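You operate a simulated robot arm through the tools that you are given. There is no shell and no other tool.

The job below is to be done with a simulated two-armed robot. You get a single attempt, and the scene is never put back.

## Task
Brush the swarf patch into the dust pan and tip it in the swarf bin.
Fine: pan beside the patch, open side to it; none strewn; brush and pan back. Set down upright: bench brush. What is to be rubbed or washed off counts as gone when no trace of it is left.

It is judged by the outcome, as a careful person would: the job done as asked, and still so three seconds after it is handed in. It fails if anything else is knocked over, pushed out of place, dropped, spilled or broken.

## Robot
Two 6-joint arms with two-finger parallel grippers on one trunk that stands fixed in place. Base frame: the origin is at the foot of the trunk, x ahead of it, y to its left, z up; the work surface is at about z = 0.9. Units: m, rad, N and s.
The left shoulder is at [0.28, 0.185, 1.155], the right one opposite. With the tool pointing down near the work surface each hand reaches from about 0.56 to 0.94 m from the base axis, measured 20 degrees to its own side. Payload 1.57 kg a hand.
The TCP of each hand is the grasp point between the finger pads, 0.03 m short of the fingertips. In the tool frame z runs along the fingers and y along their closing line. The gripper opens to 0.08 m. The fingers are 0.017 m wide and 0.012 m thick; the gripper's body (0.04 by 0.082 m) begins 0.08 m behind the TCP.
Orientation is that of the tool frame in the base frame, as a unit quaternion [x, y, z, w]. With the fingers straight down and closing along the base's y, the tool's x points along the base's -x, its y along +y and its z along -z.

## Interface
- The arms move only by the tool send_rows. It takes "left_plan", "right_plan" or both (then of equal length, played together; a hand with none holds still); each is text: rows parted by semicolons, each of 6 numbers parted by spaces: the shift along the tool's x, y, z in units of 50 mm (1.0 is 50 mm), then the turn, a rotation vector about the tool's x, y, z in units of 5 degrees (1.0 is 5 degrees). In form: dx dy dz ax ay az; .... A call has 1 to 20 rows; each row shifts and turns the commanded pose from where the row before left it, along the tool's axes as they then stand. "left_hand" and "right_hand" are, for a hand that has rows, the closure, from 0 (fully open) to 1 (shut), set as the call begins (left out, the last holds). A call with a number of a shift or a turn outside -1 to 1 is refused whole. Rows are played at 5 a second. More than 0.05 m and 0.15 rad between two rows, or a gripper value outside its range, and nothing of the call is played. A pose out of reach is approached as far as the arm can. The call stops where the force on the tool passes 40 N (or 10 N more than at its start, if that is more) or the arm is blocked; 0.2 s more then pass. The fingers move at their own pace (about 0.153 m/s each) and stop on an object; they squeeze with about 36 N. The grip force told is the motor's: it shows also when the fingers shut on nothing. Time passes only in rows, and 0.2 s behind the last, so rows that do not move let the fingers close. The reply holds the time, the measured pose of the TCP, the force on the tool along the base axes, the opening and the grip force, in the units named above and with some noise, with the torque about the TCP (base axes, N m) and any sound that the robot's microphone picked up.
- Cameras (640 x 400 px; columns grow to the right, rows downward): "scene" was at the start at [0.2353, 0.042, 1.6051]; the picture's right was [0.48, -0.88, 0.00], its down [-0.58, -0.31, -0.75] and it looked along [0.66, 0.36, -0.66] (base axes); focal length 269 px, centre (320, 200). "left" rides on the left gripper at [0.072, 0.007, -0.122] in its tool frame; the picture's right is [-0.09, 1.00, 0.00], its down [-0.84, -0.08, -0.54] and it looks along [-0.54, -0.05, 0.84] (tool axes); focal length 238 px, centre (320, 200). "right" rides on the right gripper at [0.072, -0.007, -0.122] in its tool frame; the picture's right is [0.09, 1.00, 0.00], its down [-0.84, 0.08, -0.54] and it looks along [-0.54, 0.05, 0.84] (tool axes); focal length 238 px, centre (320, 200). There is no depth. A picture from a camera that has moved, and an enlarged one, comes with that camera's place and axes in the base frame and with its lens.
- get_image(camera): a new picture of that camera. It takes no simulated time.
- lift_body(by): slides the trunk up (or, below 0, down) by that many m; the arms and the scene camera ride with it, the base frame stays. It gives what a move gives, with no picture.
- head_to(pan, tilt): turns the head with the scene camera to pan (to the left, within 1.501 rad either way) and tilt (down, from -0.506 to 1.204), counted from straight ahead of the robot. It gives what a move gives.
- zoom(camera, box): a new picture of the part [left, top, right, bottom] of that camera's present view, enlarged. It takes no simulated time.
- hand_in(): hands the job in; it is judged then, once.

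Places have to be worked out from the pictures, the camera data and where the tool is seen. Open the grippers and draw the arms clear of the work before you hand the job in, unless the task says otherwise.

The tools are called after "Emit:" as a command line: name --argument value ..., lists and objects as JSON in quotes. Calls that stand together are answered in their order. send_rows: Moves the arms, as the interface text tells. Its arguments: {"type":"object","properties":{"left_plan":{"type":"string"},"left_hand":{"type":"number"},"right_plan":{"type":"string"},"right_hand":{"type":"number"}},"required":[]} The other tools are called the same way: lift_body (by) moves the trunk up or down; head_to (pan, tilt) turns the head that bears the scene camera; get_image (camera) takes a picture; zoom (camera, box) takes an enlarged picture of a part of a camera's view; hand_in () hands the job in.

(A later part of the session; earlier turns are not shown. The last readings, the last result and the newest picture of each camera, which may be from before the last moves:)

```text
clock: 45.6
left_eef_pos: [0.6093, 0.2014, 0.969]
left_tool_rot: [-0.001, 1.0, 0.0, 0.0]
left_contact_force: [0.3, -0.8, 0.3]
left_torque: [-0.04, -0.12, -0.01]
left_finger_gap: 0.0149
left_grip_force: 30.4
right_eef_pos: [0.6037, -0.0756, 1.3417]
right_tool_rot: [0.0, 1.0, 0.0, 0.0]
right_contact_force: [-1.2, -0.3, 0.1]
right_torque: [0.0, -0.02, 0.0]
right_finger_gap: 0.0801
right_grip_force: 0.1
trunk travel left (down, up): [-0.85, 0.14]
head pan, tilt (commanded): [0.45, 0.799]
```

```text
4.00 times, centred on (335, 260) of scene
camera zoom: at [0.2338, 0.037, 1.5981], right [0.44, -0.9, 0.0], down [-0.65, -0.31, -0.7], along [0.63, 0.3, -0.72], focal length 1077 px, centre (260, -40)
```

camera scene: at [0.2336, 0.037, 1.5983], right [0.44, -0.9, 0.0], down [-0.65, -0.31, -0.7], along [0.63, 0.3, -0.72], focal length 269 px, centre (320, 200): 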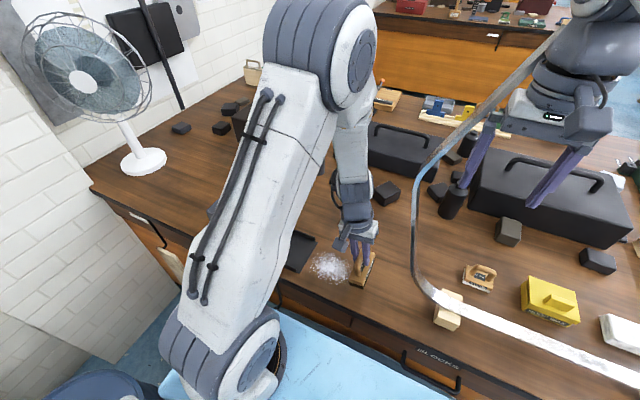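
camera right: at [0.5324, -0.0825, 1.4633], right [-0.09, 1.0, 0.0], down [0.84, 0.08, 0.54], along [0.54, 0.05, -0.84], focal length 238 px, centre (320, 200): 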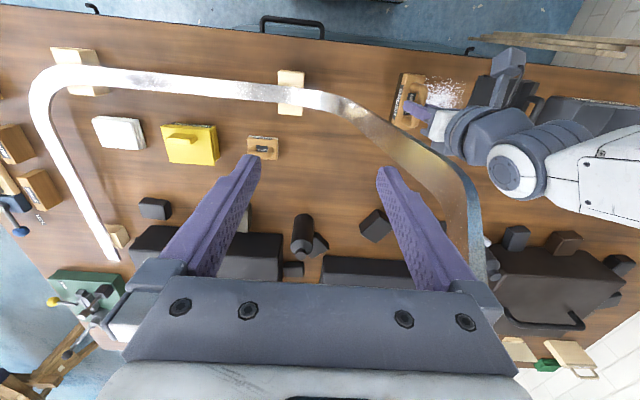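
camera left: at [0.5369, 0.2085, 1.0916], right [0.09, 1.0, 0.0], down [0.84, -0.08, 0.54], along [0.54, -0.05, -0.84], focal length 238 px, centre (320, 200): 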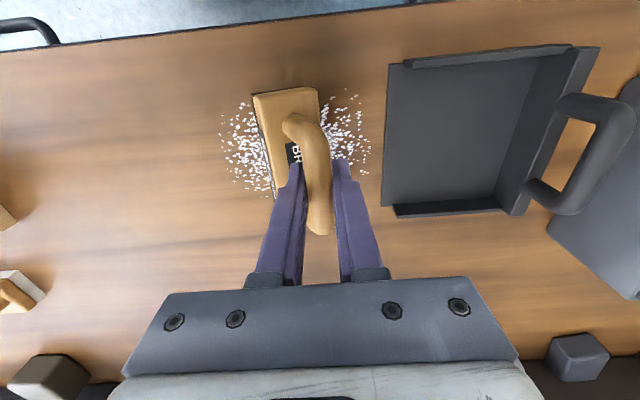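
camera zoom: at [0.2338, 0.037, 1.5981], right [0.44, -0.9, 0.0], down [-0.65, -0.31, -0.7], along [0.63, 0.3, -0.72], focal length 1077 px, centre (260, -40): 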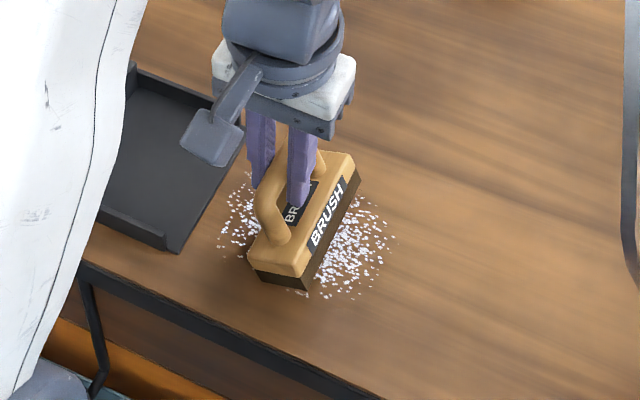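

The patch isn't obviously shifting, and friction has rotated the brush a bit in the grip (its bottom lags). I lift straight up to look at the swarf and at the brush's angle in the hand.

Emit:
send_rows --left_plan "0 0 -0.5 0 0 0;0 0 -0.8 0 0 0;0 0 -0.8 0 0 0;0 0 0 0 0 0"

Emit:
get_image --camera "left"

Emit:
zoom --camera "right" --box '[360, 40, 560, 165]'

Emit:
zoom --camera "scene" --box '[250, 200, 390, 300]'

```text
clock: 46.6
left_eef_pos: [0.6088, 0.2015, 1.0758]
left_tool_rot: [0.001, 1.0, 0.0, 0.0]
left_contact_force: [0.8, -0.2, -0.9]
left_torque: [0.01, -0.01, -0.02]
left_finger_gap: 0.0149
left_grip_force: 30.8
right_eef_pos: [0.6051, -0.077, 1.3417]
right_tool_rot: [0.0, 1.0, 0.0, 0.0]
right_contact_force: [-0.4, -0.2, 0.3]
right_torque: [-0.04, -0.03, -0.01]
right_finger_gap: 0.08
right_grip_force: 0.1
trunk travel left (down, up): [-0.85, 0.14]
head pan, tilt (commanded): [0.45, 0.799]
```

```text
taken
camera left: at [0.5361, 0.2083, 1.1984], right [0.09, 1.0, 0.0], down [0.84, -0.08, 0.54], along [0.54, -0.05, -0.84], focal length 238 px, centre (320, 200)
```

left: 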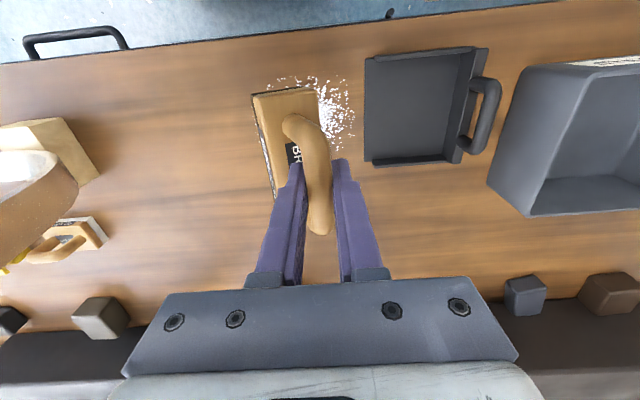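

```text
3.20 times, centred on (460, 102) of right
camera zoom: at [0.5323, -0.0827, 1.4633], right [-0.09, 1.0, 0.0], down [0.84, 0.08, 0.54], along [0.54, 0.05, -0.84], focal length 763 px, centre (-128, 512)
```

zoom: 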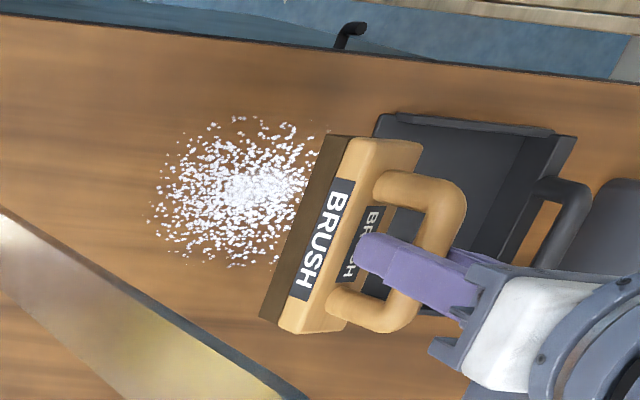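

```text
4.00 times, centred on (320, 250) of scene
camera zoom: at [0.2335, 0.0369, 1.5983], right [0.44, -0.9, 0.0], down [-0.65, -0.31, -0.7], along [0.63, 0.3, -0.72], focal length 1077 px, centre (320, 0)
```

zoom: 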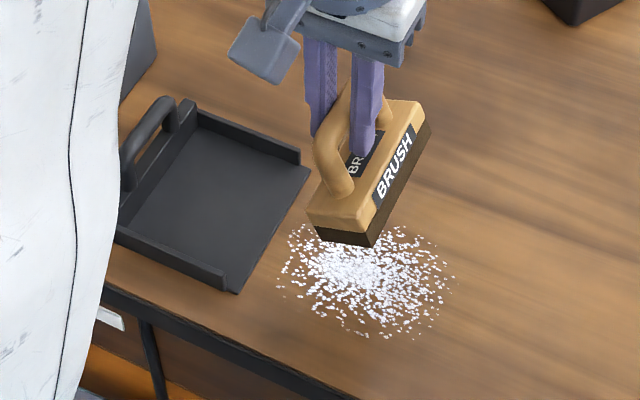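

The brush is tilted about 20° in the grip. I zoom closely at the patch and the pan to compare the amount of swarf with before.

Emit:
zoom --camera "scene" --box '[300, 245, 356, 290]'

Emit:
zoom --camera "scene" --box '[265, 215, 325, 275]'

Emit:
zoom --camera "right" --box '[400, 65, 480, 130]'

```text
8.89 times, centred on (328, 268) of scene
camera zoom: at [0.2335, 0.0369, 1.5983], right [0.44, -0.9, 0.0], down [-0.65, -0.31, -0.7], along [0.63, 0.3, -0.72], focal length 2393 px, centre (249, -400)
```

zoom: 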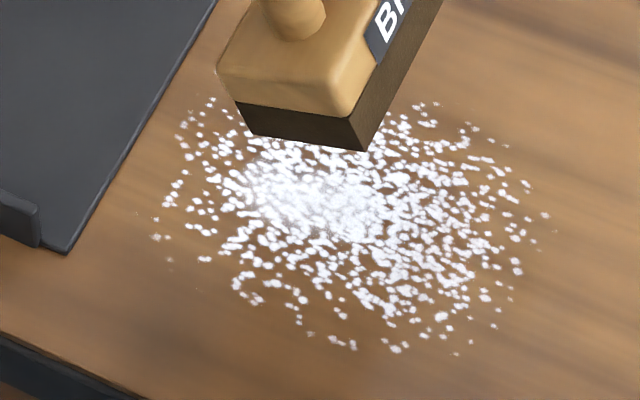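

```text
6.67 times, centred on (295, 245) of scene
camera zoom: at [0.2335, 0.0369, 1.5983], right [0.44, -0.9, 0.0], down [-0.65, -0.31, -0.7], along [0.63, 0.3, -0.72], focal length 1795 px, centre (487, -100)
```

zoom: 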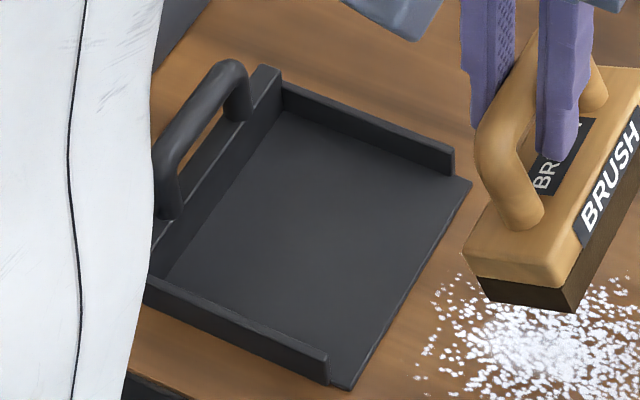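

```text
6.15 times, centred on (440, 98) of right
camera zoom: at [0.5323, -0.0827, 1.4633], right [-0.09, 1.0, 0.0], down [0.84, 0.08, 0.54], along [0.54, 0.05, -0.84], focal length 1467 px, centre (-418, 831)
```

zoom: 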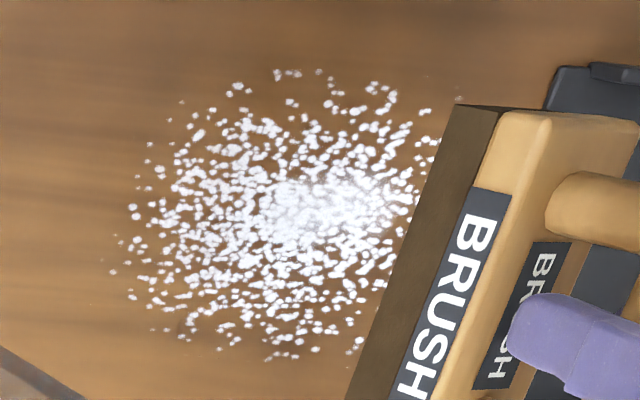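

The grains look fainter than before, so contact strokes are removing it gradually, but the round handle turned in my grip. I'll re-seat the brush on a clean spot and regrip deeper so the fingertips brace on the block; first I measure its angle in the hand.

Emit:
zoom --camera "left" --box '[220, 60, 400, 240]'

Emit:
zoom --camera "scene" --box '[305, 205, 365, 265]'

```text
2.22 times, centred on (310, 150) of left
camera zoom: at [0.5361, 0.2083, 1.1984], right [0.09, 1.0, 0.0], down [0.84, -0.08, 0.54], along [0.54, -0.05, -0.84], focal length 530 px, centre (342, 311)
```

zoom: 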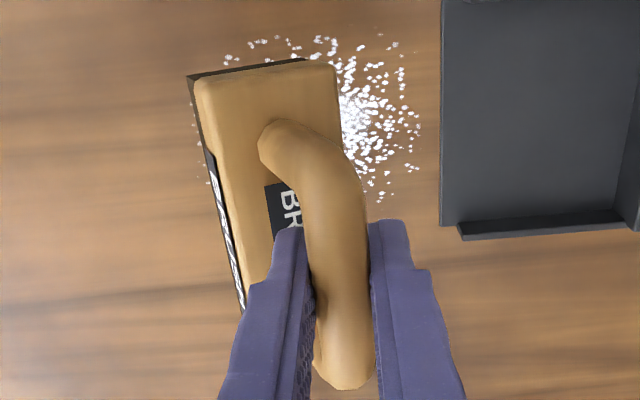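

```text
6.67 times, centred on (335, 235) of scene
camera zoom: at [0.2335, 0.0369, 1.5983], right [0.44, -0.9, 0.0], down [-0.65, -0.31, -0.7], along [0.63, 0.3, -0.72], focal length 1795 px, centre (220, -33)
```

zoom: 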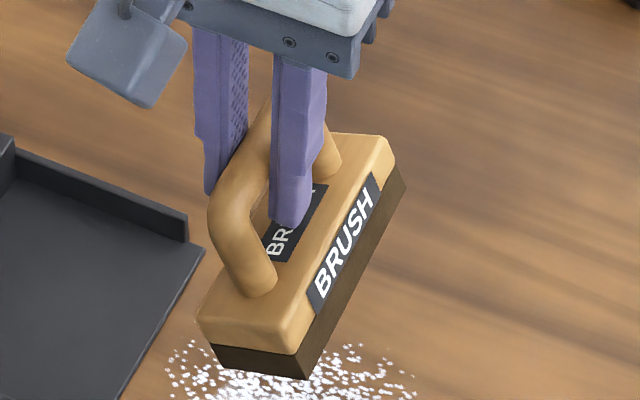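

The brush has turned about 25° about its handle. I move to a clean spot near (0.745, 0.21), away from swarf and pan, to set it level again.

Emit:
send_rows --left_plan "-0.68 0.0425 0 0 0 0;-0.68 0.0425 0 0 0 0;-0.68 0.0425 0 0 0 0;-0.68 0.0425 0 0 0 0;0 0 0.6 0 0 0;0 0 0.6 0 0 0;0 0 0.6 0 0 0;0 0 0.12 0 0 0;0 0 0 0 0 0"

Emit:
get_image --camera "left"

Emit:
zoom --camera "scene" --box '[280, 160, 400, 260]'

```text
clock: 48.6
left_eef_pos: [0.746, 0.2084, 0.9797]
left_tool_rot: [0.0, 1.0, 0.001, 0.0]
left_contact_force: [-0.1, 0.5, -1.7]
left_torque: [0.04, -0.02, 0.03]
left_finger_gap: 0.0147
left_grip_force: 30.9
right_eef_pos: [0.6038, -0.076, 1.3426]
right_tool_rot: [0.0, 1.0, 0.0, 0.0]
right_contact_force: [0.4, -0.1, 0.1]
right_torque: [0.03, 0.02, 0.0]
right_finger_gap: 0.08
right_grip_force: 0.2
trunk travel left (down, up): [-0.85, 0.14]
head pan, tilt (commanded): [0.45, 0.799]
```

```text
taken
camera left: at [0.6732, 0.2156, 1.101], right [0.09, 1.0, 0.0], down [0.84, -0.08, 0.54], along [0.54, -0.05, -0.84], focal length 238 px, centre (320, 200)
```

left: 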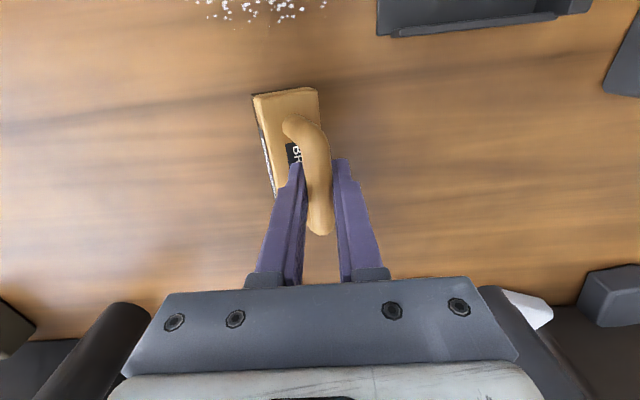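

```text
4.00 times, centred on (340, 210) of scene
camera zoom: at [0.2338, 0.0369, 1.5983], right [0.44, -0.9, 0.0], down [-0.65, -0.31, -0.7], along [0.63, 0.3, -0.72], focal length 1077 px, centre (240, 160)
```

zoom: 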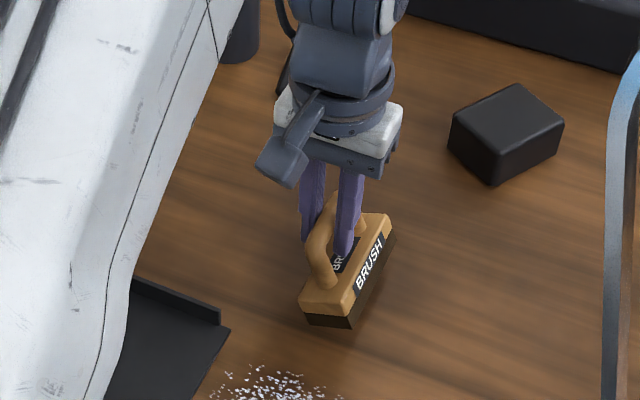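

The spot is clean. I lower to near contact in small steps.

Emit:
send_rows --left_plan "0 0 0.08 0 0 0;0 0 0.04 0 0 0;0 0 0.01 0 0 0;0 0 0.01 0 0 0;0 0 0 0 0 0"

```text
clock: 49.8
left_eef_pos: [0.7469, 0.2092, 0.9709]
left_tool_rot: [0.001, 1.0, 0.0, 0.0]
left_contact_force: [-0.3, -0.1, -0.9]
left_torque: [-0.01, 0.0, -0.02]
left_finger_gap: 0.0148
left_grip_force: 30.3
right_eef_pos: [0.6034, -0.0767, 1.3426]
right_tool_rot: [0.0, 1.0, 0.0, 0.0]
right_contact_force: [0.2, 0.3, 0.1]
right_torque: [0.0, 0.05, -0.02]
right_finger_gap: 0.0801
right_grip_force: 0.2
trunk travel left (down, up): [-0.85, 0.14]
head pan, tilt (commanded): [0.45, 0.799]
```

No contact yet at z 0.971; I take four more half-millimetre steps down.

Emit:
send_rows --left_plan "0 0 0.01 0 0 0;0 0 0.01 0 0 0;0 0 0.01 0 0 0;0 0 0.01 0 0 0;0 0 0 0 0 0"

```text
clock: 51.0
left_eef_pos: [0.7474, 0.2092, 0.9711]
left_tool_rot: [0.0, 1.0, -0.001, 0.0]
left_contact_force: [0.1, -0.9, -1.1]
left_torque: [0.02, 0.0, -0.02]
left_finger_gap: 0.0148
left_grip_force: 31.0
right_eef_pos: [0.6037, -0.0753, 1.342]
right_tool_rot: [0.0, 1.0, 0.0, -0.001]
right_contact_force: [-0.6, 1.1, 0.0]
right_torque: [0.0, 0.02, -0.04]
right_finger_gap: 0.08
right_grip_force: 0.2
trunk travel left (down, up): [-0.85, 0.14]
head pan, tilt (commanded): [0.45, 0.799]
```

Still free. I continue down two more millimetres in steps.

Emit:
send_rows --left_plan "0 0 0.01 0 0 0;0 0 0.01 0 0 0;0 0 0.01 0 0 0;0 0 0.01 0 0 0;0 0 0 0 0 0"

```text
clock: 52.2
left_eef_pos: [0.7465, 0.2084, 0.9705]
left_tool_rot: [0.0, 1.0, 0.0, 0.001]
left_contact_force: [-2.7, -0.4, 9.6]
left_torque: [-0.09, 0.16, -0.03]
left_finger_gap: 0.0151
left_grip_force: 30.6
right_eef_pos: [0.6034, -0.0775, 1.3437]
right_tool_rot: [0.0, 1.0, 0.0, 0.0]
right_contact_force: [0.0, 1.4, -0.4]
right_torque: [0.02, 0.0, -0.03]
right_finger_gap: 0.0802
right_grip_force: 0.1
trunk travel left (down, up): [-0.85, 0.14]
head pan, tilt (commanded): [0.45, 0.799]
```

Contact at ~10 N. I drag it 25 mm toward -y here on clean bench so friction turns the brush level again in the grip.

Emit:
send_rows --left_plan "0 -0.1 -0.006 0 0 0;0 -0.1 -0.004 0 0 0;0 -0.1 0 0 0 0;0 -0.1 0 0 0 0;0 -0.1 0 0 0 0;0 0 0 0 0 0"

Emit:
zoom --camera "left" --box '[220, 60, 400, 240]'

Emit:
zoom --camera "scene" --box '[280, 160, 400, 260]'

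```text
clock: 53.6
left_eef_pos: [0.7457, 0.1836, 0.9696]
left_tool_rot: [0.002, 1.0, 0.001, 0.001]
left_contact_force: [0.9, 0.9, 5.9]
left_torque: [0.09, -0.08, 0.05]
left_finger_gap: 0.0148
left_grip_force: 31.6
right_eef_pos: [0.6036, -0.0761, 1.342]
right_tool_rot: [-0.001, 1.0, 0.0, 0.001]
right_contact_force: [0.0, 0.5, 0.6]
right_torque: [0.05, 0.0, 0.02]
right_finger_gap: 0.0799
right_grip_force: 0.0
trunk travel left (down, up): [-0.85, 0.14]
head pan, tilt (commanded): [0.45, 0.799]
```

```text
2.22 times, centred on (310, 150) of left
camera zoom: at [0.6731, 0.1904, 1.0907], right [0.09, 1.0, 0.0], down [0.84, -0.08, 0.54], along [0.54, -0.05, -0.84], focal length 530 px, centre (342, 311)
```

zoom: 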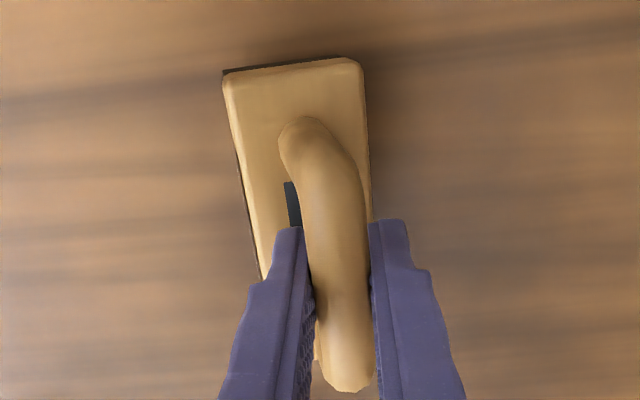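

```text
4.00 times, centred on (340, 210) of scene
camera zoom: at [0.2335, 0.0369, 1.5983], right [0.44, -0.9, 0.0], down [-0.65, -0.31, -0.7], along [0.63, 0.3, -0.72], focal length 1077 px, centre (240, 160)
```

zoom: 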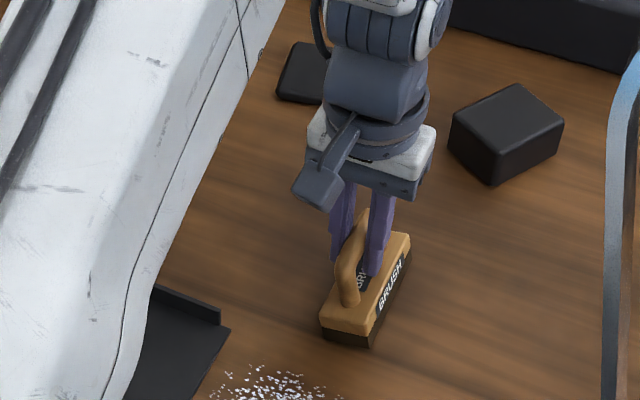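

It has come about half-way level (≈12° left). I drag another 15 mm.

Emit:
send_rows --left_plan "0 -0.1 0 0 0 0;0 -0.1 0 0 0 0;0 -0.1 0 0 0 0;0 0 0 0 0 0"

Emit:
zoom --camera "left" --box '[220, 60, 400, 240]'

Emit:
zoom --camera "scene" --box '[300, 180, 400, 260]'

```text
clock: 54.6
left_eef_pos: [0.7466, 0.1693, 0.9689]
left_tool_rot: [0.0, 1.0, 0.0, 0.0]
left_contact_force: [-0.2, 0.2, 1.4]
left_torque: [-0.01, 0.0, 0.02]
left_finger_gap: 0.015
left_grip_force: 31.3
right_eef_pos: [0.6032, -0.0765, 1.3429]
right_tool_rot: [0.0, 1.0, 0.0, 0.0]
right_contact_force: [0.3, -0.6, -1.0]
right_torque: [-0.01, -0.03, -0.01]
right_finger_gap: 0.0797
right_grip_force: 0.1
trunk travel left (down, up): [-0.85, 0.14]
head pan, tilt (commanded): [0.45, 0.799]
```

```text
2.22 times, centred on (310, 150) of left
camera zoom: at [0.6727, 0.1762, 1.0907], right [0.09, 1.0, 0.0], down [0.84, -0.08, 0.54], along [0.54, -0.05, -0.84], focal length 530 px, centre (342, 311)
```

zoom: 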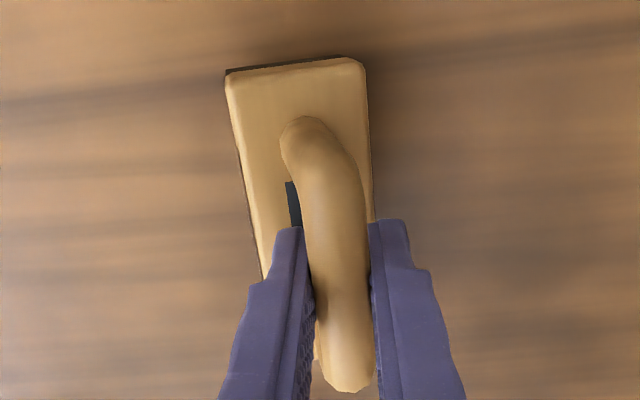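

```text
5.00 times, centred on (350, 220) of scene
camera zoom: at [0.2338, 0.0369, 1.5983], right [0.44, -0.9, 0.0], down [-0.65, -0.31, -0.7], along [0.63, 0.3, -0.72], focal length 1346 px, centre (170, 100)
```

zoom: 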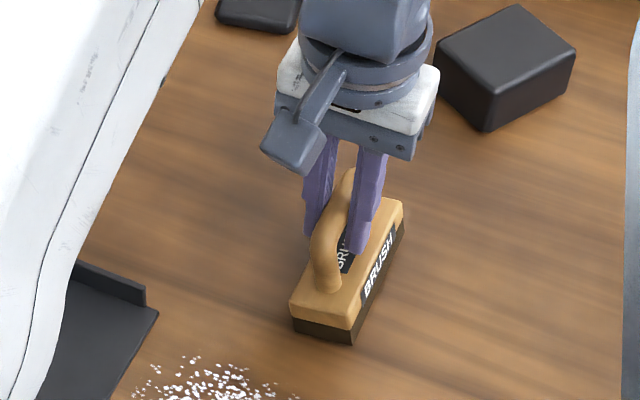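

About 10° remain. I lift 3 mm and lean the hand -10° so the brush bottom is level, then lower to seat it flat.

Emit:
send_rows --left_plan "0 0 -0.08 0 0 0;0 0 0 -1 0 0;0 0 0 -1 0 0;0 0 0 0 0 0"

Emit:
zoom --camera "scene" --box '[300, 180, 400, 260]'

Emit:
get_image --camera "right"

```text
clock: 55.6
left_eef_pos: [0.7454, 0.1697, 0.9725]
left_tool_rot: [0.0, 0.996, 0.088, 0.0]
left_contact_force: [0.3, -0.3, -2.2]
left_torque: [0.02, -0.01, 0.01]
left_finger_gap: 0.0148
left_grip_force: 30.9
right_eef_pos: [0.6048, -0.076, 1.3417]
right_tool_rot: [-0.001, 1.0, 0.0, -0.001]
right_contact_force: [0.1, 0.1, -0.4]
right_torque: [0.01, 0.0, -0.01]
right_finger_gap: 0.0801
right_grip_force: 0.1
trunk travel left (down, up): [-0.85, 0.14]
head pan, tilt (commanded): [0.45, 0.799]
```

```text
5.00 times, centred on (350, 220) of scene
camera zoom: at [0.2338, 0.0368, 1.5983], right [0.44, -0.9, 0.0], down [-0.65, -0.31, -0.7], along [0.63, 0.3, -0.72], focal length 1346 px, centre (170, 100)
```

zoom: 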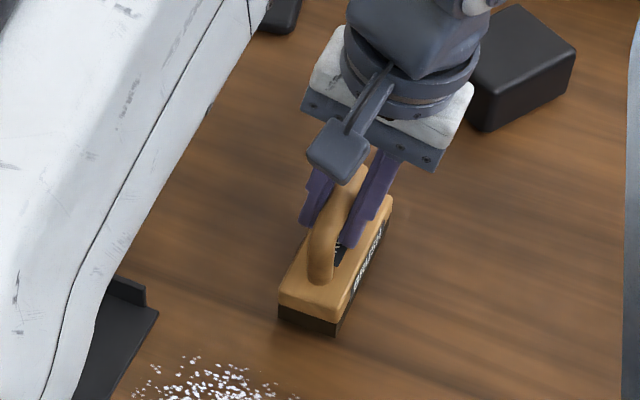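

```text
taken
camera right: at [0.5326, -0.0827, 1.4632], right [-0.09, 1.0, 0.0], down [0.84, 0.08, 0.54], along [0.54, 0.05, -0.84], focal length 238 px, centre (320, 200)
```

right: 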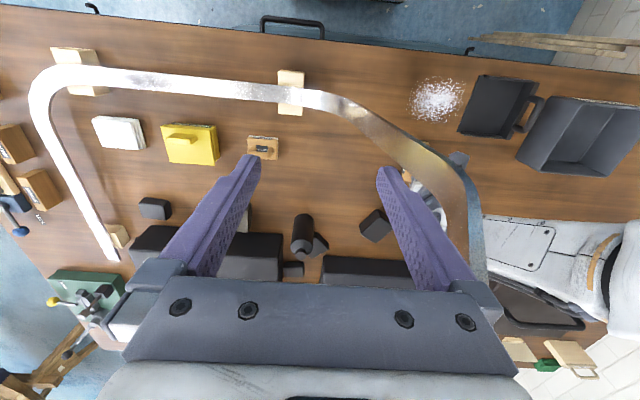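

It looks level now. I lower ~2.5 mm to seat it on the bench.

Emit:
send_rows --left_plan "0 -0.005 0.03 0 0 0;0 -0.0035 0.02 0 0 0;0 -0.0018 0.01 0 0 0;0 0 0 0 0 0"

```text
clock: 56.6
left_eef_pos: [0.7463, 0.1693, 0.9703]
left_tool_rot: [0.0, 0.996, 0.088, 0.0]
left_contact_force: [0.4, -0.1, -1.0]
left_torque: [0.0, 0.0, -0.03]
left_finger_gap: 0.0151
left_grip_force: 31.2
right_eef_pos: [0.6045, -0.076, 1.3409]
right_tool_rot: [0.001, 1.0, -0.001, 0.0]
right_contact_force: [0.1, -0.6, 0.6]
right_torque: [-0.04, 0.05, 0.01]
right_finger_gap: 0.0801
right_grip_force: 0.1
trunk travel left (down, up): [-0.85, 0.14]
head pan, tilt (commanded): [0.45, 0.799]
```

Not touching yet; I go down about 1.5 mm more in half-millimetre steps.

Emit:
send_rows --left_plan "0 -0.0018 0.01 0 0 0;0 -0.0018 0.01 0 0 0;0 -0.0018 0.01 0 0 0;0 0 0 0 0 0"

```text
clock: 57.6
left_eef_pos: [0.7472, 0.1708, 0.9673]
left_tool_rot: [0.0, 0.996, 0.088, 0.0]
left_contact_force: [0.3, -0.8, -1.0]
left_torque: [-0.02, 0.0, 0.01]
left_finger_gap: 0.0151
left_grip_force: 31.0
right_eef_pos: [0.6048, -0.076, 1.3421]
right_tool_rot: [-0.001, 1.0, 0.0, 0.001]
right_contact_force: [0.2, 0.6, 0.1]
right_torque: [0.01, 0.01, -0.02]
right_finger_gap: 0.08
right_grip_force: 0.0
trunk travel left (down, up): [-0.85, 0.14]
head pan, tilt (commanded): [0.45, 0.799]
```

Still free at z≈0.967 (the bar must have slid a little up the pads). I continue down 1.5 mm.

Emit:
send_rows --left_plan "0 -0.0018 0.01 0 0 0;0 -0.0018 0.01 0 0 0;0 -0.0018 0.01 0 0 0;0 0 0 0 0 0"

Emit:
zoom --camera "scene" --box '[300, 180, 400, 260]'

```text
clock: 58.6
left_eef_pos: [0.7448, 0.1695, 0.9673]
left_tool_rot: [0.0, 0.996, 0.087, 0.0]
left_contact_force: [-2.0, -0.8, 2.5]
left_torque: [-0.01, 0.08, 0.01]
left_finger_gap: 0.0148
left_grip_force: 31.2
right_eef_pos: [0.6047, -0.077, 1.3424]
right_tool_rot: [0.0, 1.0, 0.0, 0.0]
right_contact_force: [0.3, -0.7, -0.7]
right_torque: [-0.02, 0.02, 0.0]
right_finger_gap: 0.08
right_grip_force: 0.0
trunk travel left (down, up): [-0.85, 0.14]
head pan, tilt (commanded): [0.45, 0.799]
```

```text
5.00 times, centred on (350, 220) of scene
camera zoom: at [0.2336, 0.0369, 1.5984], right [0.44, -0.9, 0.0], down [-0.65, -0.31, -0.7], along [0.63, 0.3, -0.72], focal length 1346 px, centre (170, 100)
```

zoom: 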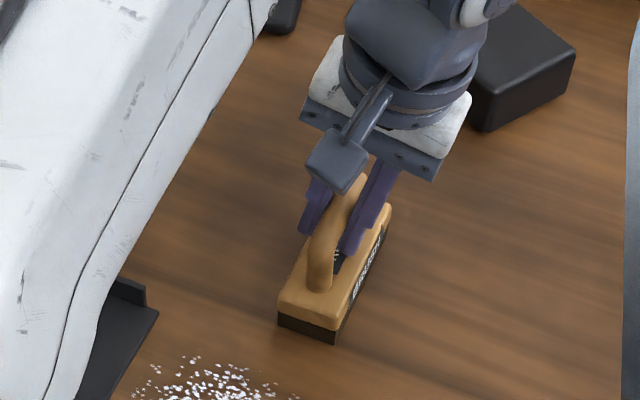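

Light flat contact now. I press a hair more, then open the fingers to let the brush stand, back off along the tool, and level the hand above it.

Emit:
send_rows --left_plan "0 -0.0018 0.01 0 0 0;0 0 0 0 0 0"

Emit:
send_rows --left_plan "0 0 0 0 0 0;0 0 0 0 0 0;0 0 -0.3 0 0 0;0 0 -0.6 0 0 0;0 0 -0.6 0 0 0;0 0 0 1 0 0;0 0 0 1 0 0;0 0 0 0 0 0" --left_hand 0.3

Emit:
get_image --camera "left"

Emit:
zoom --camera "scene" --box '[300, 180, 400, 260]'

```text
clock: 59.2
left_eef_pos: [0.7461, 0.1686, 0.9666]
left_tool_rot: [0.0, 0.996, 0.088, 0.0]
left_contact_force: [-3.2, -1.2, 8.6]
left_torque: [0.03, 0.11, 0.03]
left_finger_gap: 0.015
left_grip_force: 31.1
right_eef_pos: [0.6031, -0.0759, 1.3431]
right_tool_rot: [0.0, 1.0, 0.0, 0.0]
right_contact_force: [0.7, 0.1, 0.7]
right_torque: [0.0, 0.0, 0.02]
right_finger_gap: 0.0798
right_grip_force: 0.1
trunk travel left (down, up): [-0.85, 0.14]
head pan, tilt (commanded): [0.45, 0.799]
```

```text
clock: 61.0
left_eef_pos: [0.7459, 0.1562, 1.0387]
left_tool_rot: [0.0, 1.0, 0.001, 0.0]
left_contact_force: [1.1, -0.1, -0.1]
left_torque: [-0.03, 0.0, 0.0]
left_finger_gap: 0.0557
left_grip_force: 0.1
right_eef_pos: [0.6043, -0.0763, 1.3423]
right_tool_rot: [0.001, 1.0, 0.0, 0.0]
right_contact_force: [0.1, 0.5, 1.2]
right_torque: [0.02, 0.0, -0.02]
right_finger_gap: 0.0798
right_grip_force: 0.0
trunk travel left (down, up): [-0.85, 0.14]
head pan, tilt (commanded): [0.45, 0.799]
```

```text
taken
camera left: at [0.6732, 0.1633, 1.1615], right [0.09, 1.0, 0.0], down [0.84, -0.08, 0.54], along [0.54, -0.05, -0.84], focal length 238 px, centre (320, 200)
```

left: 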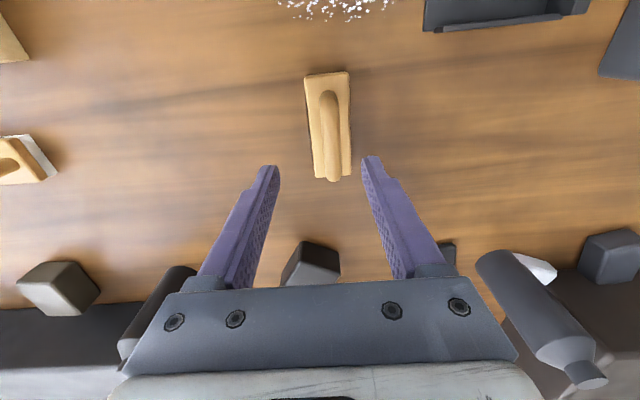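

```text
5.00 times, centred on (350, 220) of scene
camera zoom: at [0.2338, 0.037, 1.5983], right [0.44, -0.9, 0.0], down [-0.65, -0.31, -0.7], along [0.63, 0.3, -0.72], focal length 1346 px, centre (170, 100)
```

zoom: 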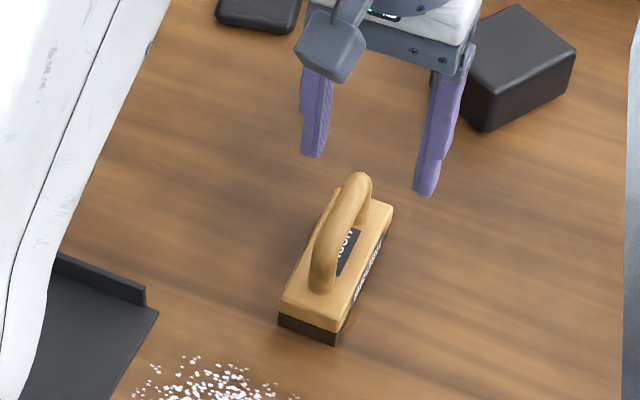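

The brush stands flat again. I zoom with the left camera to find the bar and block for a deeper regrip.

Emit:
zoom --camera "left" --box '[270, 55, 390, 195]'

```text
2.86 times, centred on (330, 125) of left
camera zoom: at [0.6732, 0.1633, 1.1615], right [0.09, 1.0, 0.0], down [0.84, -0.08, 0.54], along [0.54, -0.05, -0.84], focal length 681 px, centre (291, 414)
```

zoom: 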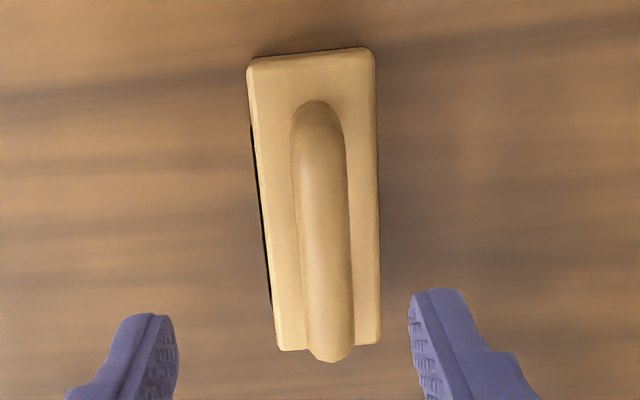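

Block spans y 0.1476–0.1867, centre (0.744, 0.167). I narrow the gap to ~30 mm so fingertips will land on the block top, centre over the bar, and lower to just above the block.

Emit:
send_rows --left_plan "0.024 0.22 0 0 0 0;0 0 0 0 0 0;0 0 0.5 0 0 0;0 0 0.5 0 0 0;0 0 0.4 0 0 0;0 0 0.08 0 0 0;0 0 0 0 0 0" --left_hand 0.63

Emit:
zoom --camera "left" --box '[220, 60, 400, 240]'

Emit:
zoom --camera "scene" --box '[310, 190, 380, 250]'

```text
clock: 62.6
left_eef_pos: [0.7449, 0.1673, 0.9657]
left_tool_rot: [0.0, 1.0, 0.0, 0.0]
left_contact_force: [-0.4, -0.2, 0.1]
left_torque: [-0.04, 0.0, -0.01]
left_finger_gap: 0.0297
left_grip_force: 0.0
right_eef_pos: [0.6037, -0.0756, 1.3413]
right_tool_rot: [0.001, 1.0, 0.0, 0.0]
right_contact_force: [0.0, -0.2, -0.7]
right_torque: [0.0, -0.03, 0.01]
right_finger_gap: 0.0801
right_grip_force: 0.1
trunk travel left (down, up): [-0.85, 0.14]
head pan, tilt (commanded): [0.45, 0.799]
```

```text
2.22 times, centred on (310, 150) of left
camera zoom: at [0.6716, 0.1738, 1.0888], right [0.09, 1.0, 0.0], down [0.84, -0.08, 0.54], along [0.54, -0.05, -0.84], focal length 530 px, centre (342, 311)
```

zoom: 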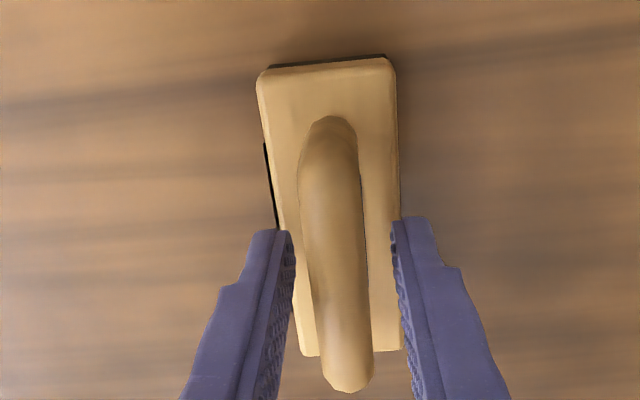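

```text
6.67 times, centred on (345, 220) of scene
camera zoom: at [0.2338, 0.0369, 1.5983], right [0.44, -0.9, 0.0], down [-0.65, -0.31, -0.7], along [0.63, 0.3, -0.72], focal length 1795 px, centre (153, 67)
```

zoom: 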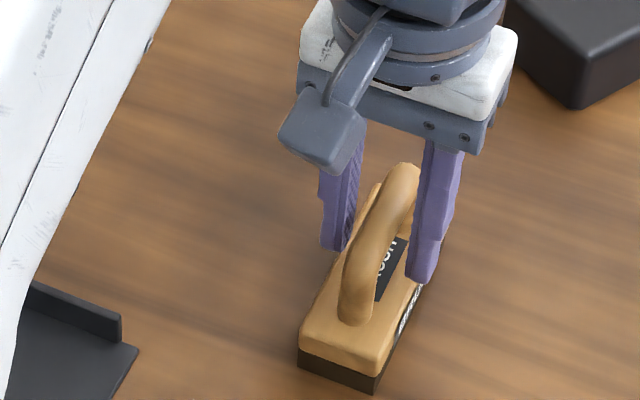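

I narrow the gap a bit more (≈22 mm) so both tips sit over the block, then lower stepwise to feel the block top.

Emit:
send_rows --left_plan "0 0 0 0 0 0;0 0 0.04 0 0 0;0 0 0.02 0 0 0;0 0 0.01 0 0 0;0 0 0 0 0 0" --left_hand 0.72

```text
clock: 63.8
left_eef_pos: [0.7452, 0.1667, 0.9638]
left_tool_rot: [0.001, 1.0, -0.001, 0.0]
left_contact_force: [-0.1, -0.2, -0.1]
left_torque: [-0.01, 0.02, -0.01]
left_finger_gap: 0.0223
left_grip_force: 0.0
right_eef_pos: [0.6053, -0.0754, 1.3422]
right_tool_rot: [0.0, 1.0, 0.0, 0.0]
right_contact_force: [0.5, 0.5, 0.3]
right_torque: [-0.01, 0.0, -0.03]
right_finger_gap: 0.0798
right_grip_force: 0.0
trunk travel left (down, up): [-0.85, 0.14]
head pan, tilt (commanded): [0.45, 0.799]
```

No touch yet (z 0.964). I take another 2 mm in half-millimetre steps.

Emit:
send_rows --left_plan "0 0 0.01 0 0 0;0 0 0.01 0 0 0;0 0 0.01 0 0 0;0 0 0.01 0 0 0;0 0 0 0 0 0"

```text
clock: 65.0
left_eef_pos: [0.7445, 0.1655, 0.9607]
left_tool_rot: [0.0, 1.0, 0.0, 0.0]
left_contact_force: [0.3, -0.1, -0.7]
left_torque: [-0.01, -0.03, 0.01]
left_finger_gap: 0.0228
left_grip_force: 0.1
right_eef_pos: [0.6043, -0.0759, 1.3421]
right_tool_rot: [0.0, 1.0, 0.0, 0.0]
right_contact_force: [-0.3, 0.0, -0.2]
right_torque: [0.04, 0.0, 0.01]
right_finger_gap: 0.0802
right_grip_force: 0.0
trunk travel left (down, up): [-0.85, 0.14]
head pan, tilt (commanded): [0.45, 0.799]
```

Still free at 0.961; I continue down 2 mm more in the same steps.

Emit:
send_rows --left_plan "0 0 0.01 0 0 0;0 0 0.01 0 0 0;0 0 0.01 0 0 0;0 0 0.01 0 0 0;0 0 0 0 0 0"

Emit:
zoom --camera "scene" --box '[310, 190, 380, 250]'

Emit:
zoom --camera "left" --box '[220, 60, 400, 240]'

```text
clock: 66.2
left_eef_pos: [0.7455, 0.166, 0.9606]
left_tool_rot: [-0.001, 1.0, 0.0, 0.001]
left_contact_force: [-5.2, -1.1, 17.8]
left_torque: [-0.04, 0.19, 0.02]
left_finger_gap: 0.0224
left_grip_force: 0.0
right_eef_pos: [0.6038, -0.0752, 1.343]
right_tool_rot: [0.0, 1.0, 0.0, 0.0]
right_contact_force: [-1.4, -0.3, 0.4]
right_torque: [-0.01, 0.0, 0.01]
right_finger_gap: 0.08
right_grip_force: 0.0
trunk travel left (down, up): [-0.85, 0.14]
head pan, tilt (commanded): [0.45, 0.799]
```

```text
6.67 times, centred on (345, 220) of scene
camera zoom: at [0.2326, 0.0367, 1.5987], right [0.44, -0.9, 0.0], down [-0.65, -0.31, -0.7], along [0.63, 0.3, -0.72], focal length 1795 px, centre (153, 67)
```

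zoom: 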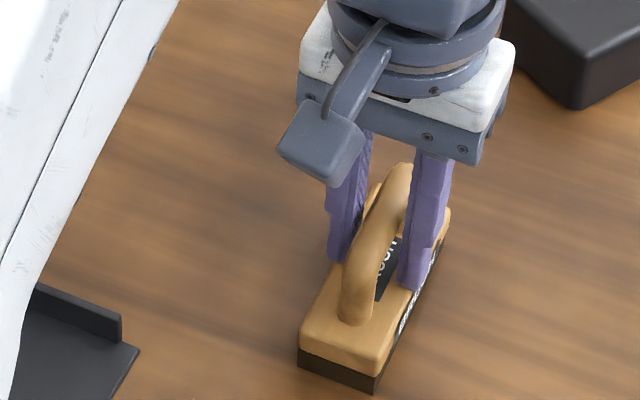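

```text
2.22 times, centred on (310, 150) of left
camera zoom: at [0.6716, 0.1737, 1.0818], right [0.09, 1.0, 0.0], down [0.84, -0.08, 0.54], along [0.54, -0.05, -0.84], focal length 530 px, centre (342, 311)
```

zoom: 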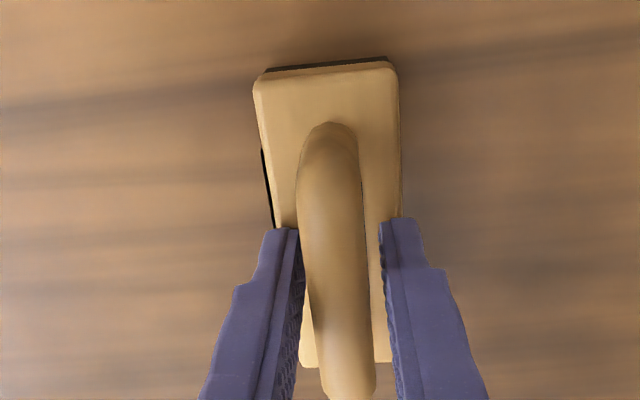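

Fingertips meet the block top at TCP z≈0.960. I back off ~1.2 mm and close on the bar with the tips just above the block.

Emit:
send_rows --left_plan "0 0 -0.024 0 0 0;0 0 0 0 0 0"

Emit:
send_rows --left_plan "0 0 0 0 0 0;0 0 0 0 0 0;0 0 0 0 0 0" --left_hand 1

Emit:
zoom --camera "scene" --box '[310, 190, 380, 250]'

Emit:
zoom --camera "left" --box '[220, 60, 400, 240]'

```text
clock: 66.8
left_eef_pos: [0.7452, 0.1667, 0.961]
left_tool_rot: [0.0, 1.0, -0.001, 0.001]
left_contact_force: [-1.0, -4.1, 9.4]
left_torque: [-0.14, 0.05, 0.0]
left_finger_gap: 0.0223
left_grip_force: 0.0
right_eef_pos: [0.6035, -0.0769, 1.3416]
right_tool_rot: [0.0, 1.0, 0.0, -0.001]
right_contact_force: [0.2, -0.5, 0.1]
right_torque: [0.03, 0.01, 0.03]
right_finger_gap: 0.0797
right_grip_force: 0.0
trunk travel left (down, up): [-0.85, 0.14]
head pan, tilt (commanded): [0.45, 0.799]
```

```text
clock: 67.6
left_eef_pos: [0.7438, 0.1677, 0.9598]
left_tool_rot: [0.0, 1.0, 0.001, -0.001]
left_contact_force: [0.2, -4.5, 6.9]
left_torque: [-0.05, -0.11, -0.07]
left_finger_gap: 0.015
left_grip_force: 30.6
right_eef_pos: [0.6038, -0.0761, 1.3421]
right_tool_rot: [0.0, 1.0, -0.001, 0.0]
right_contact_force: [-0.8, 0.2, 0.2]
right_torque: [-0.01, 0.01, -0.02]
right_finger_gap: 0.0798
right_grip_force: 0.1
trunk travel left (down, up): [-0.85, 0.14]
head pan, tilt (commanded): [0.45, 0.799]
```

```text
6.67 times, centred on (345, 220) of scene
camera zoom: at [0.2335, 0.0366, 1.5983], right [0.44, -0.9, 0.0], down [-0.65, -0.31, -0.7], along [0.63, 0.3, -0.72], focal length 1795 px, centre (153, 67)
```

zoom: 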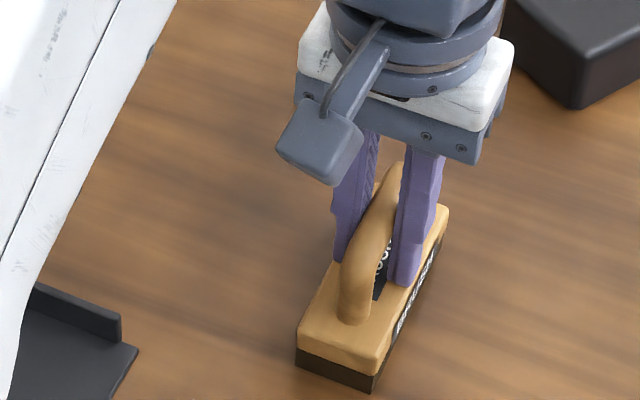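

```text
2.22 times, centred on (310, 150) of left
camera zoom: at [0.6717, 0.1741, 1.0819], right [0.09, 1.0, 0.0], down [0.84, -0.08, 0.54], along [0.54, -0.05, -0.84], focal length 530 px, centre (342, 311)
```

zoom: 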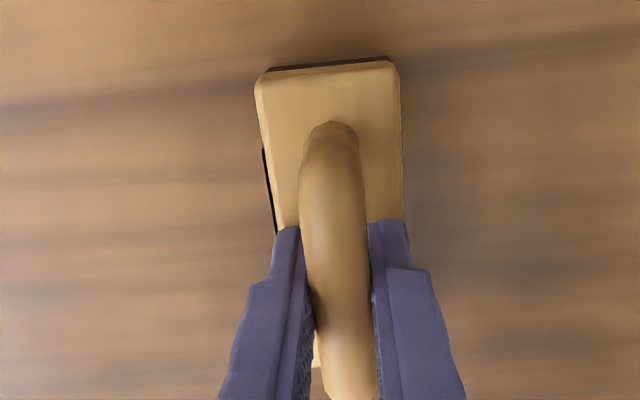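

The brush is gripped firmly with fingertips on the block (TCP z≈0.960 at bench level). I take a reference picture of the patch before the next strokes, and lift the brush.

Emit:
send_rows --left_plan "0 0 -0.4 0 0 0;0 0 -0.8 0 0 0;0 0 0 0 0 0"

Emit:
zoom --camera "right" --box '[400, 65, 480, 130]'

Emit:
zoom --camera "left" --box '[220, 60, 400, 240]'

Emit:
zoom --camera "scene" --box '[270, 210, 400, 310]'

```text
clock: 68.4
left_eef_pos: [0.7434, 0.1668, 1.0216]
left_tool_rot: [0.0, 1.0, 0.0, -0.001]
left_contact_force: [0.3, 0.4, -0.9]
left_torque: [0.02, -0.02, -0.01]
left_finger_gap: 0.0148
left_grip_force: 30.1
right_eef_pos: [0.6045, -0.0764, 1.3417]
right_tool_rot: [0.0, 1.0, 0.0, 0.0]
right_contact_force: [0.4, 0.0, 0.6]
right_torque: [0.03, -0.04, 0.01]
right_finger_gap: 0.0801
right_grip_force: 0.1
trunk travel left (down, up): [-0.85, 0.14]
head pan, tilt (commanded): [0.45, 0.799]
```

```text
6.15 times, centred on (440, 98) of right
camera zoom: at [0.5323, -0.0826, 1.4633], right [-0.09, 1.0, 0.0], down [0.84, 0.08, 0.54], along [0.54, 0.05, -0.84], focal length 1467 px, centre (-418, 831)
```

zoom: 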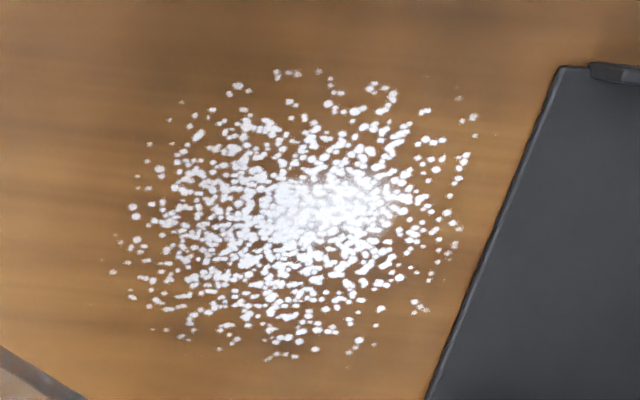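

```text
2.22 times, centred on (310, 150) of left
camera zoom: at [0.671, 0.1737, 1.143], right [0.09, 1.0, 0.0], down [0.84, -0.08, 0.54], along [0.54, -0.05, -0.84], focal length 530 px, centre (342, 311)
```

zoom: 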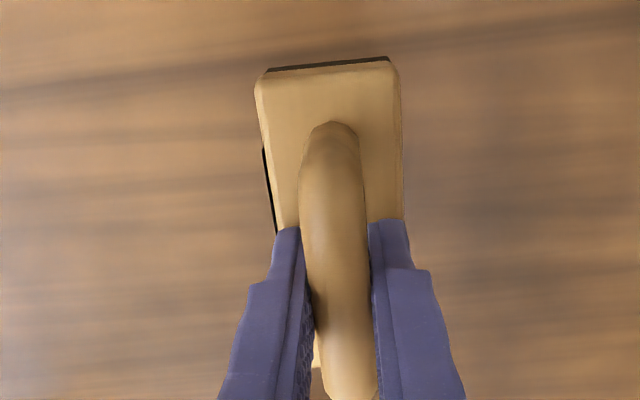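

```text
4.00 times, centred on (335, 260) of scene
camera zoom: at [0.2335, 0.0369, 1.5983], right [0.44, -0.9, 0.0], down [-0.65, -0.31, -0.7], along [0.63, 0.3, -0.72], focal length 1077 px, centre (260, -40)
```

zoom: 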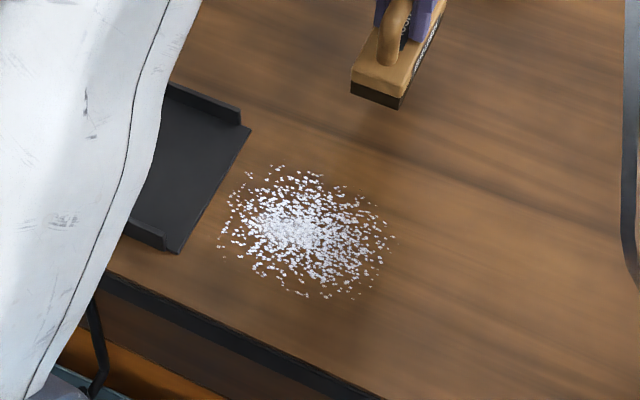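

The brush hangs level. I tilt 3° (keeps wrist clear of the hoop) and bring it behind the patch on the -y side, just above the bench.

Emit:
send_rows --left_plan "0 0 0 0.6 0 0;0.67 -0.35 0.0183 0 0 0;0.67 -0.35 0.0183 0 0 0;0.67 -0.35 0.0183 0 0 0;0.67 -0.35 0.0183 0 0 0;0 0.0235 0.449 0 0 0;0 0.0235 0.449 0 0 0;0 0 0 0 0 0"

Emit:
get_image --camera "right"

Emit:
get_image --camera "left"

Emit:
get_image --camera "scene"

```text
clock: 70.2
left_eef_pos: [0.6099, 0.0959, 0.9736]
left_tool_rot: [0.0, 1.0, -0.025, 0.0]
left_contact_force: [0.2, -0.2, -1.2]
left_torque: [0.0, 0.02, -0.01]
left_finger_gap: 0.0148
left_grip_force: 30.3
right_eef_pos: [0.6055, -0.0766, 1.3411]
right_tool_rot: [0.0, 1.0, 0.001, 0.0]
right_contact_force: [0.6, 0.3, -0.8]
right_torque: [0.02, -0.04, -0.01]
right_finger_gap: 0.0798
right_grip_force: 0.1
trunk travel left (down, up): [-0.85, 0.14]
head pan, tilt (commanded): [0.45, 0.799]
```

```text
taken
camera right: at [0.5327, -0.0826, 1.4632], right [-0.09, 1.0, 0.0], down [0.84, 0.08, 0.54], along [0.54, 0.05, -0.84], focal length 238 px, centre (320, 200)
```

right: 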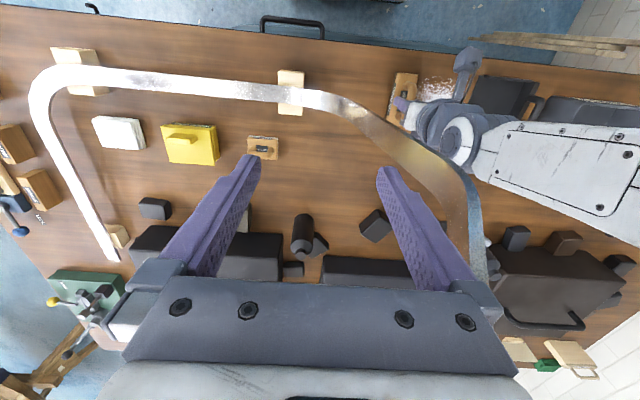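

```text
taken
camera left: at [0.5372, 0.109, 1.0955], right [0.09, 0.99, -0.05], down [0.84, -0.05, 0.55], along [0.54, -0.09, -0.84], focal length 238 px, centre (320, 200)
```

left: 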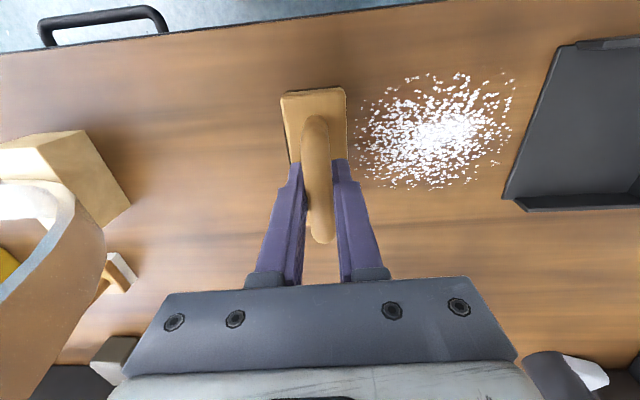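

```text
taken
camera scene: at [0.234, 0.0369, 1.5983], right [0.44, -0.9, 0.0], down [-0.65, -0.31, -0.7], along [0.63, 0.3, -0.72], focal length 269 px, centre (320, 200)
```

scene: 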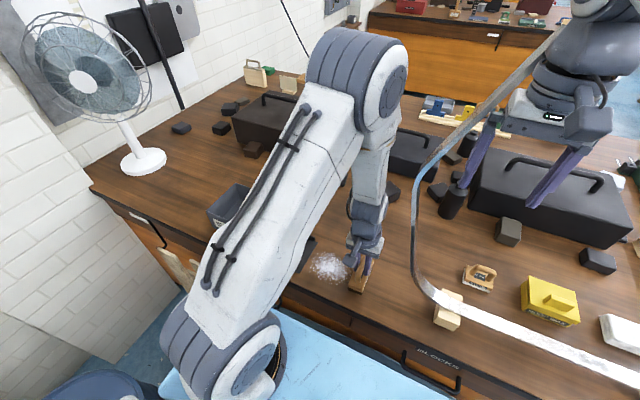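

The wrist joint sits near (0.617, 0.105, 1.18), a good 3 cm clear of the hoop, so I can go fully flat here. I level the brush and lower it to near contact.

Emit:
send_rows --left_plan "0 0 0 -0.6 0 0;0 0 0.12 0 0 0;0 0 0.1 0 0 0;0 0 0.02 0 0 0;0 0 0 0 0 0"

```text
clock: 71.4
left_eef_pos: [0.6104, 0.0967, 0.9624]
left_tool_rot: [0.0, 1.0, 0.0, 0.0]
left_contact_force: [-0.7, 0.4, -0.8]
left_torque: [0.03, 0.0, -0.01]
left_finger_gap: 0.0149
left_grip_force: 31.1
right_eef_pos: [0.6039, -0.0767, 1.3439]
right_tool_rot: [0.0, 1.0, 0.0, 0.0]
right_contact_force: [-0.1, -0.3, 0.7]
right_torque: [0.0, -0.02, 0.0]
right_finger_gap: 0.08
right_grip_force: 0.1
trunk travel left (down, up): [-0.85, 0.14]
head pan, tilt (commanded): [0.45, 0.799]
```

No contact at 0.962; two more millimetres down in half-millimetre steps.

Emit:
send_rows --left_plan "0 0 0.01 0 0 0;0 0 0.01 0 0 0;0 0 0.01 0 0 0;0 0 0.01 0 0 0;0 0 0 0 0 0"

```text
clock: 72.6
left_eef_pos: [0.6108, 0.0975, 0.9606]
left_tool_rot: [0.0, 1.0, 0.0, 0.0]
left_contact_force: [-0.4, -0.2, -2.4]
left_torque: [-0.03, 0.01, 0.03]
left_finger_gap: 0.0148
left_grip_force: 31.0
right_eef_pos: [0.6031, -0.0764, 1.3424]
right_tool_rot: [0.0, 1.0, 0.0, 0.001]
right_contact_force: [0.5, 1.0, 0.1]
right_torque: [-0.02, -0.02, -0.01]
right_finger_gap: 0.08
right_grip_force: 0.0
trunk travel left (down, up): [-0.85, 0.14]
head pan, tilt (commanded): [0.45, 0.799]
```

Still free; another 1.5 mm down.

Emit:
send_rows --left_plan "0 0 0.01 0 0 0;0 0 0.01 0 0 0;0 0 0.01 0 0 0;0 0 0 0 0 0"

```text
clock: 73.6
left_eef_pos: [0.6106, 0.0966, 0.9598]
left_tool_rot: [0.0, 1.0, 0.0, 0.002]
left_contact_force: [0.9, 0.2, 13.2]
left_torque: [-0.01, 0.13, 0.02]
left_finger_gap: 0.0153
left_grip_force: 30.8
right_eef_pos: [0.6047, -0.0753, 1.3416]
right_tool_rot: [0.001, 1.0, -0.001, 0.0]
right_contact_force: [-1.5, -0.3, -0.6]
right_torque: [0.02, 0.02, 0.0]
right_finger_gap: 0.0799
right_grip_force: 0.0
trunk travel left (down, up): [-0.85, 0.14]
head pan, tilt (commanded): [0.45, 0.799]
```

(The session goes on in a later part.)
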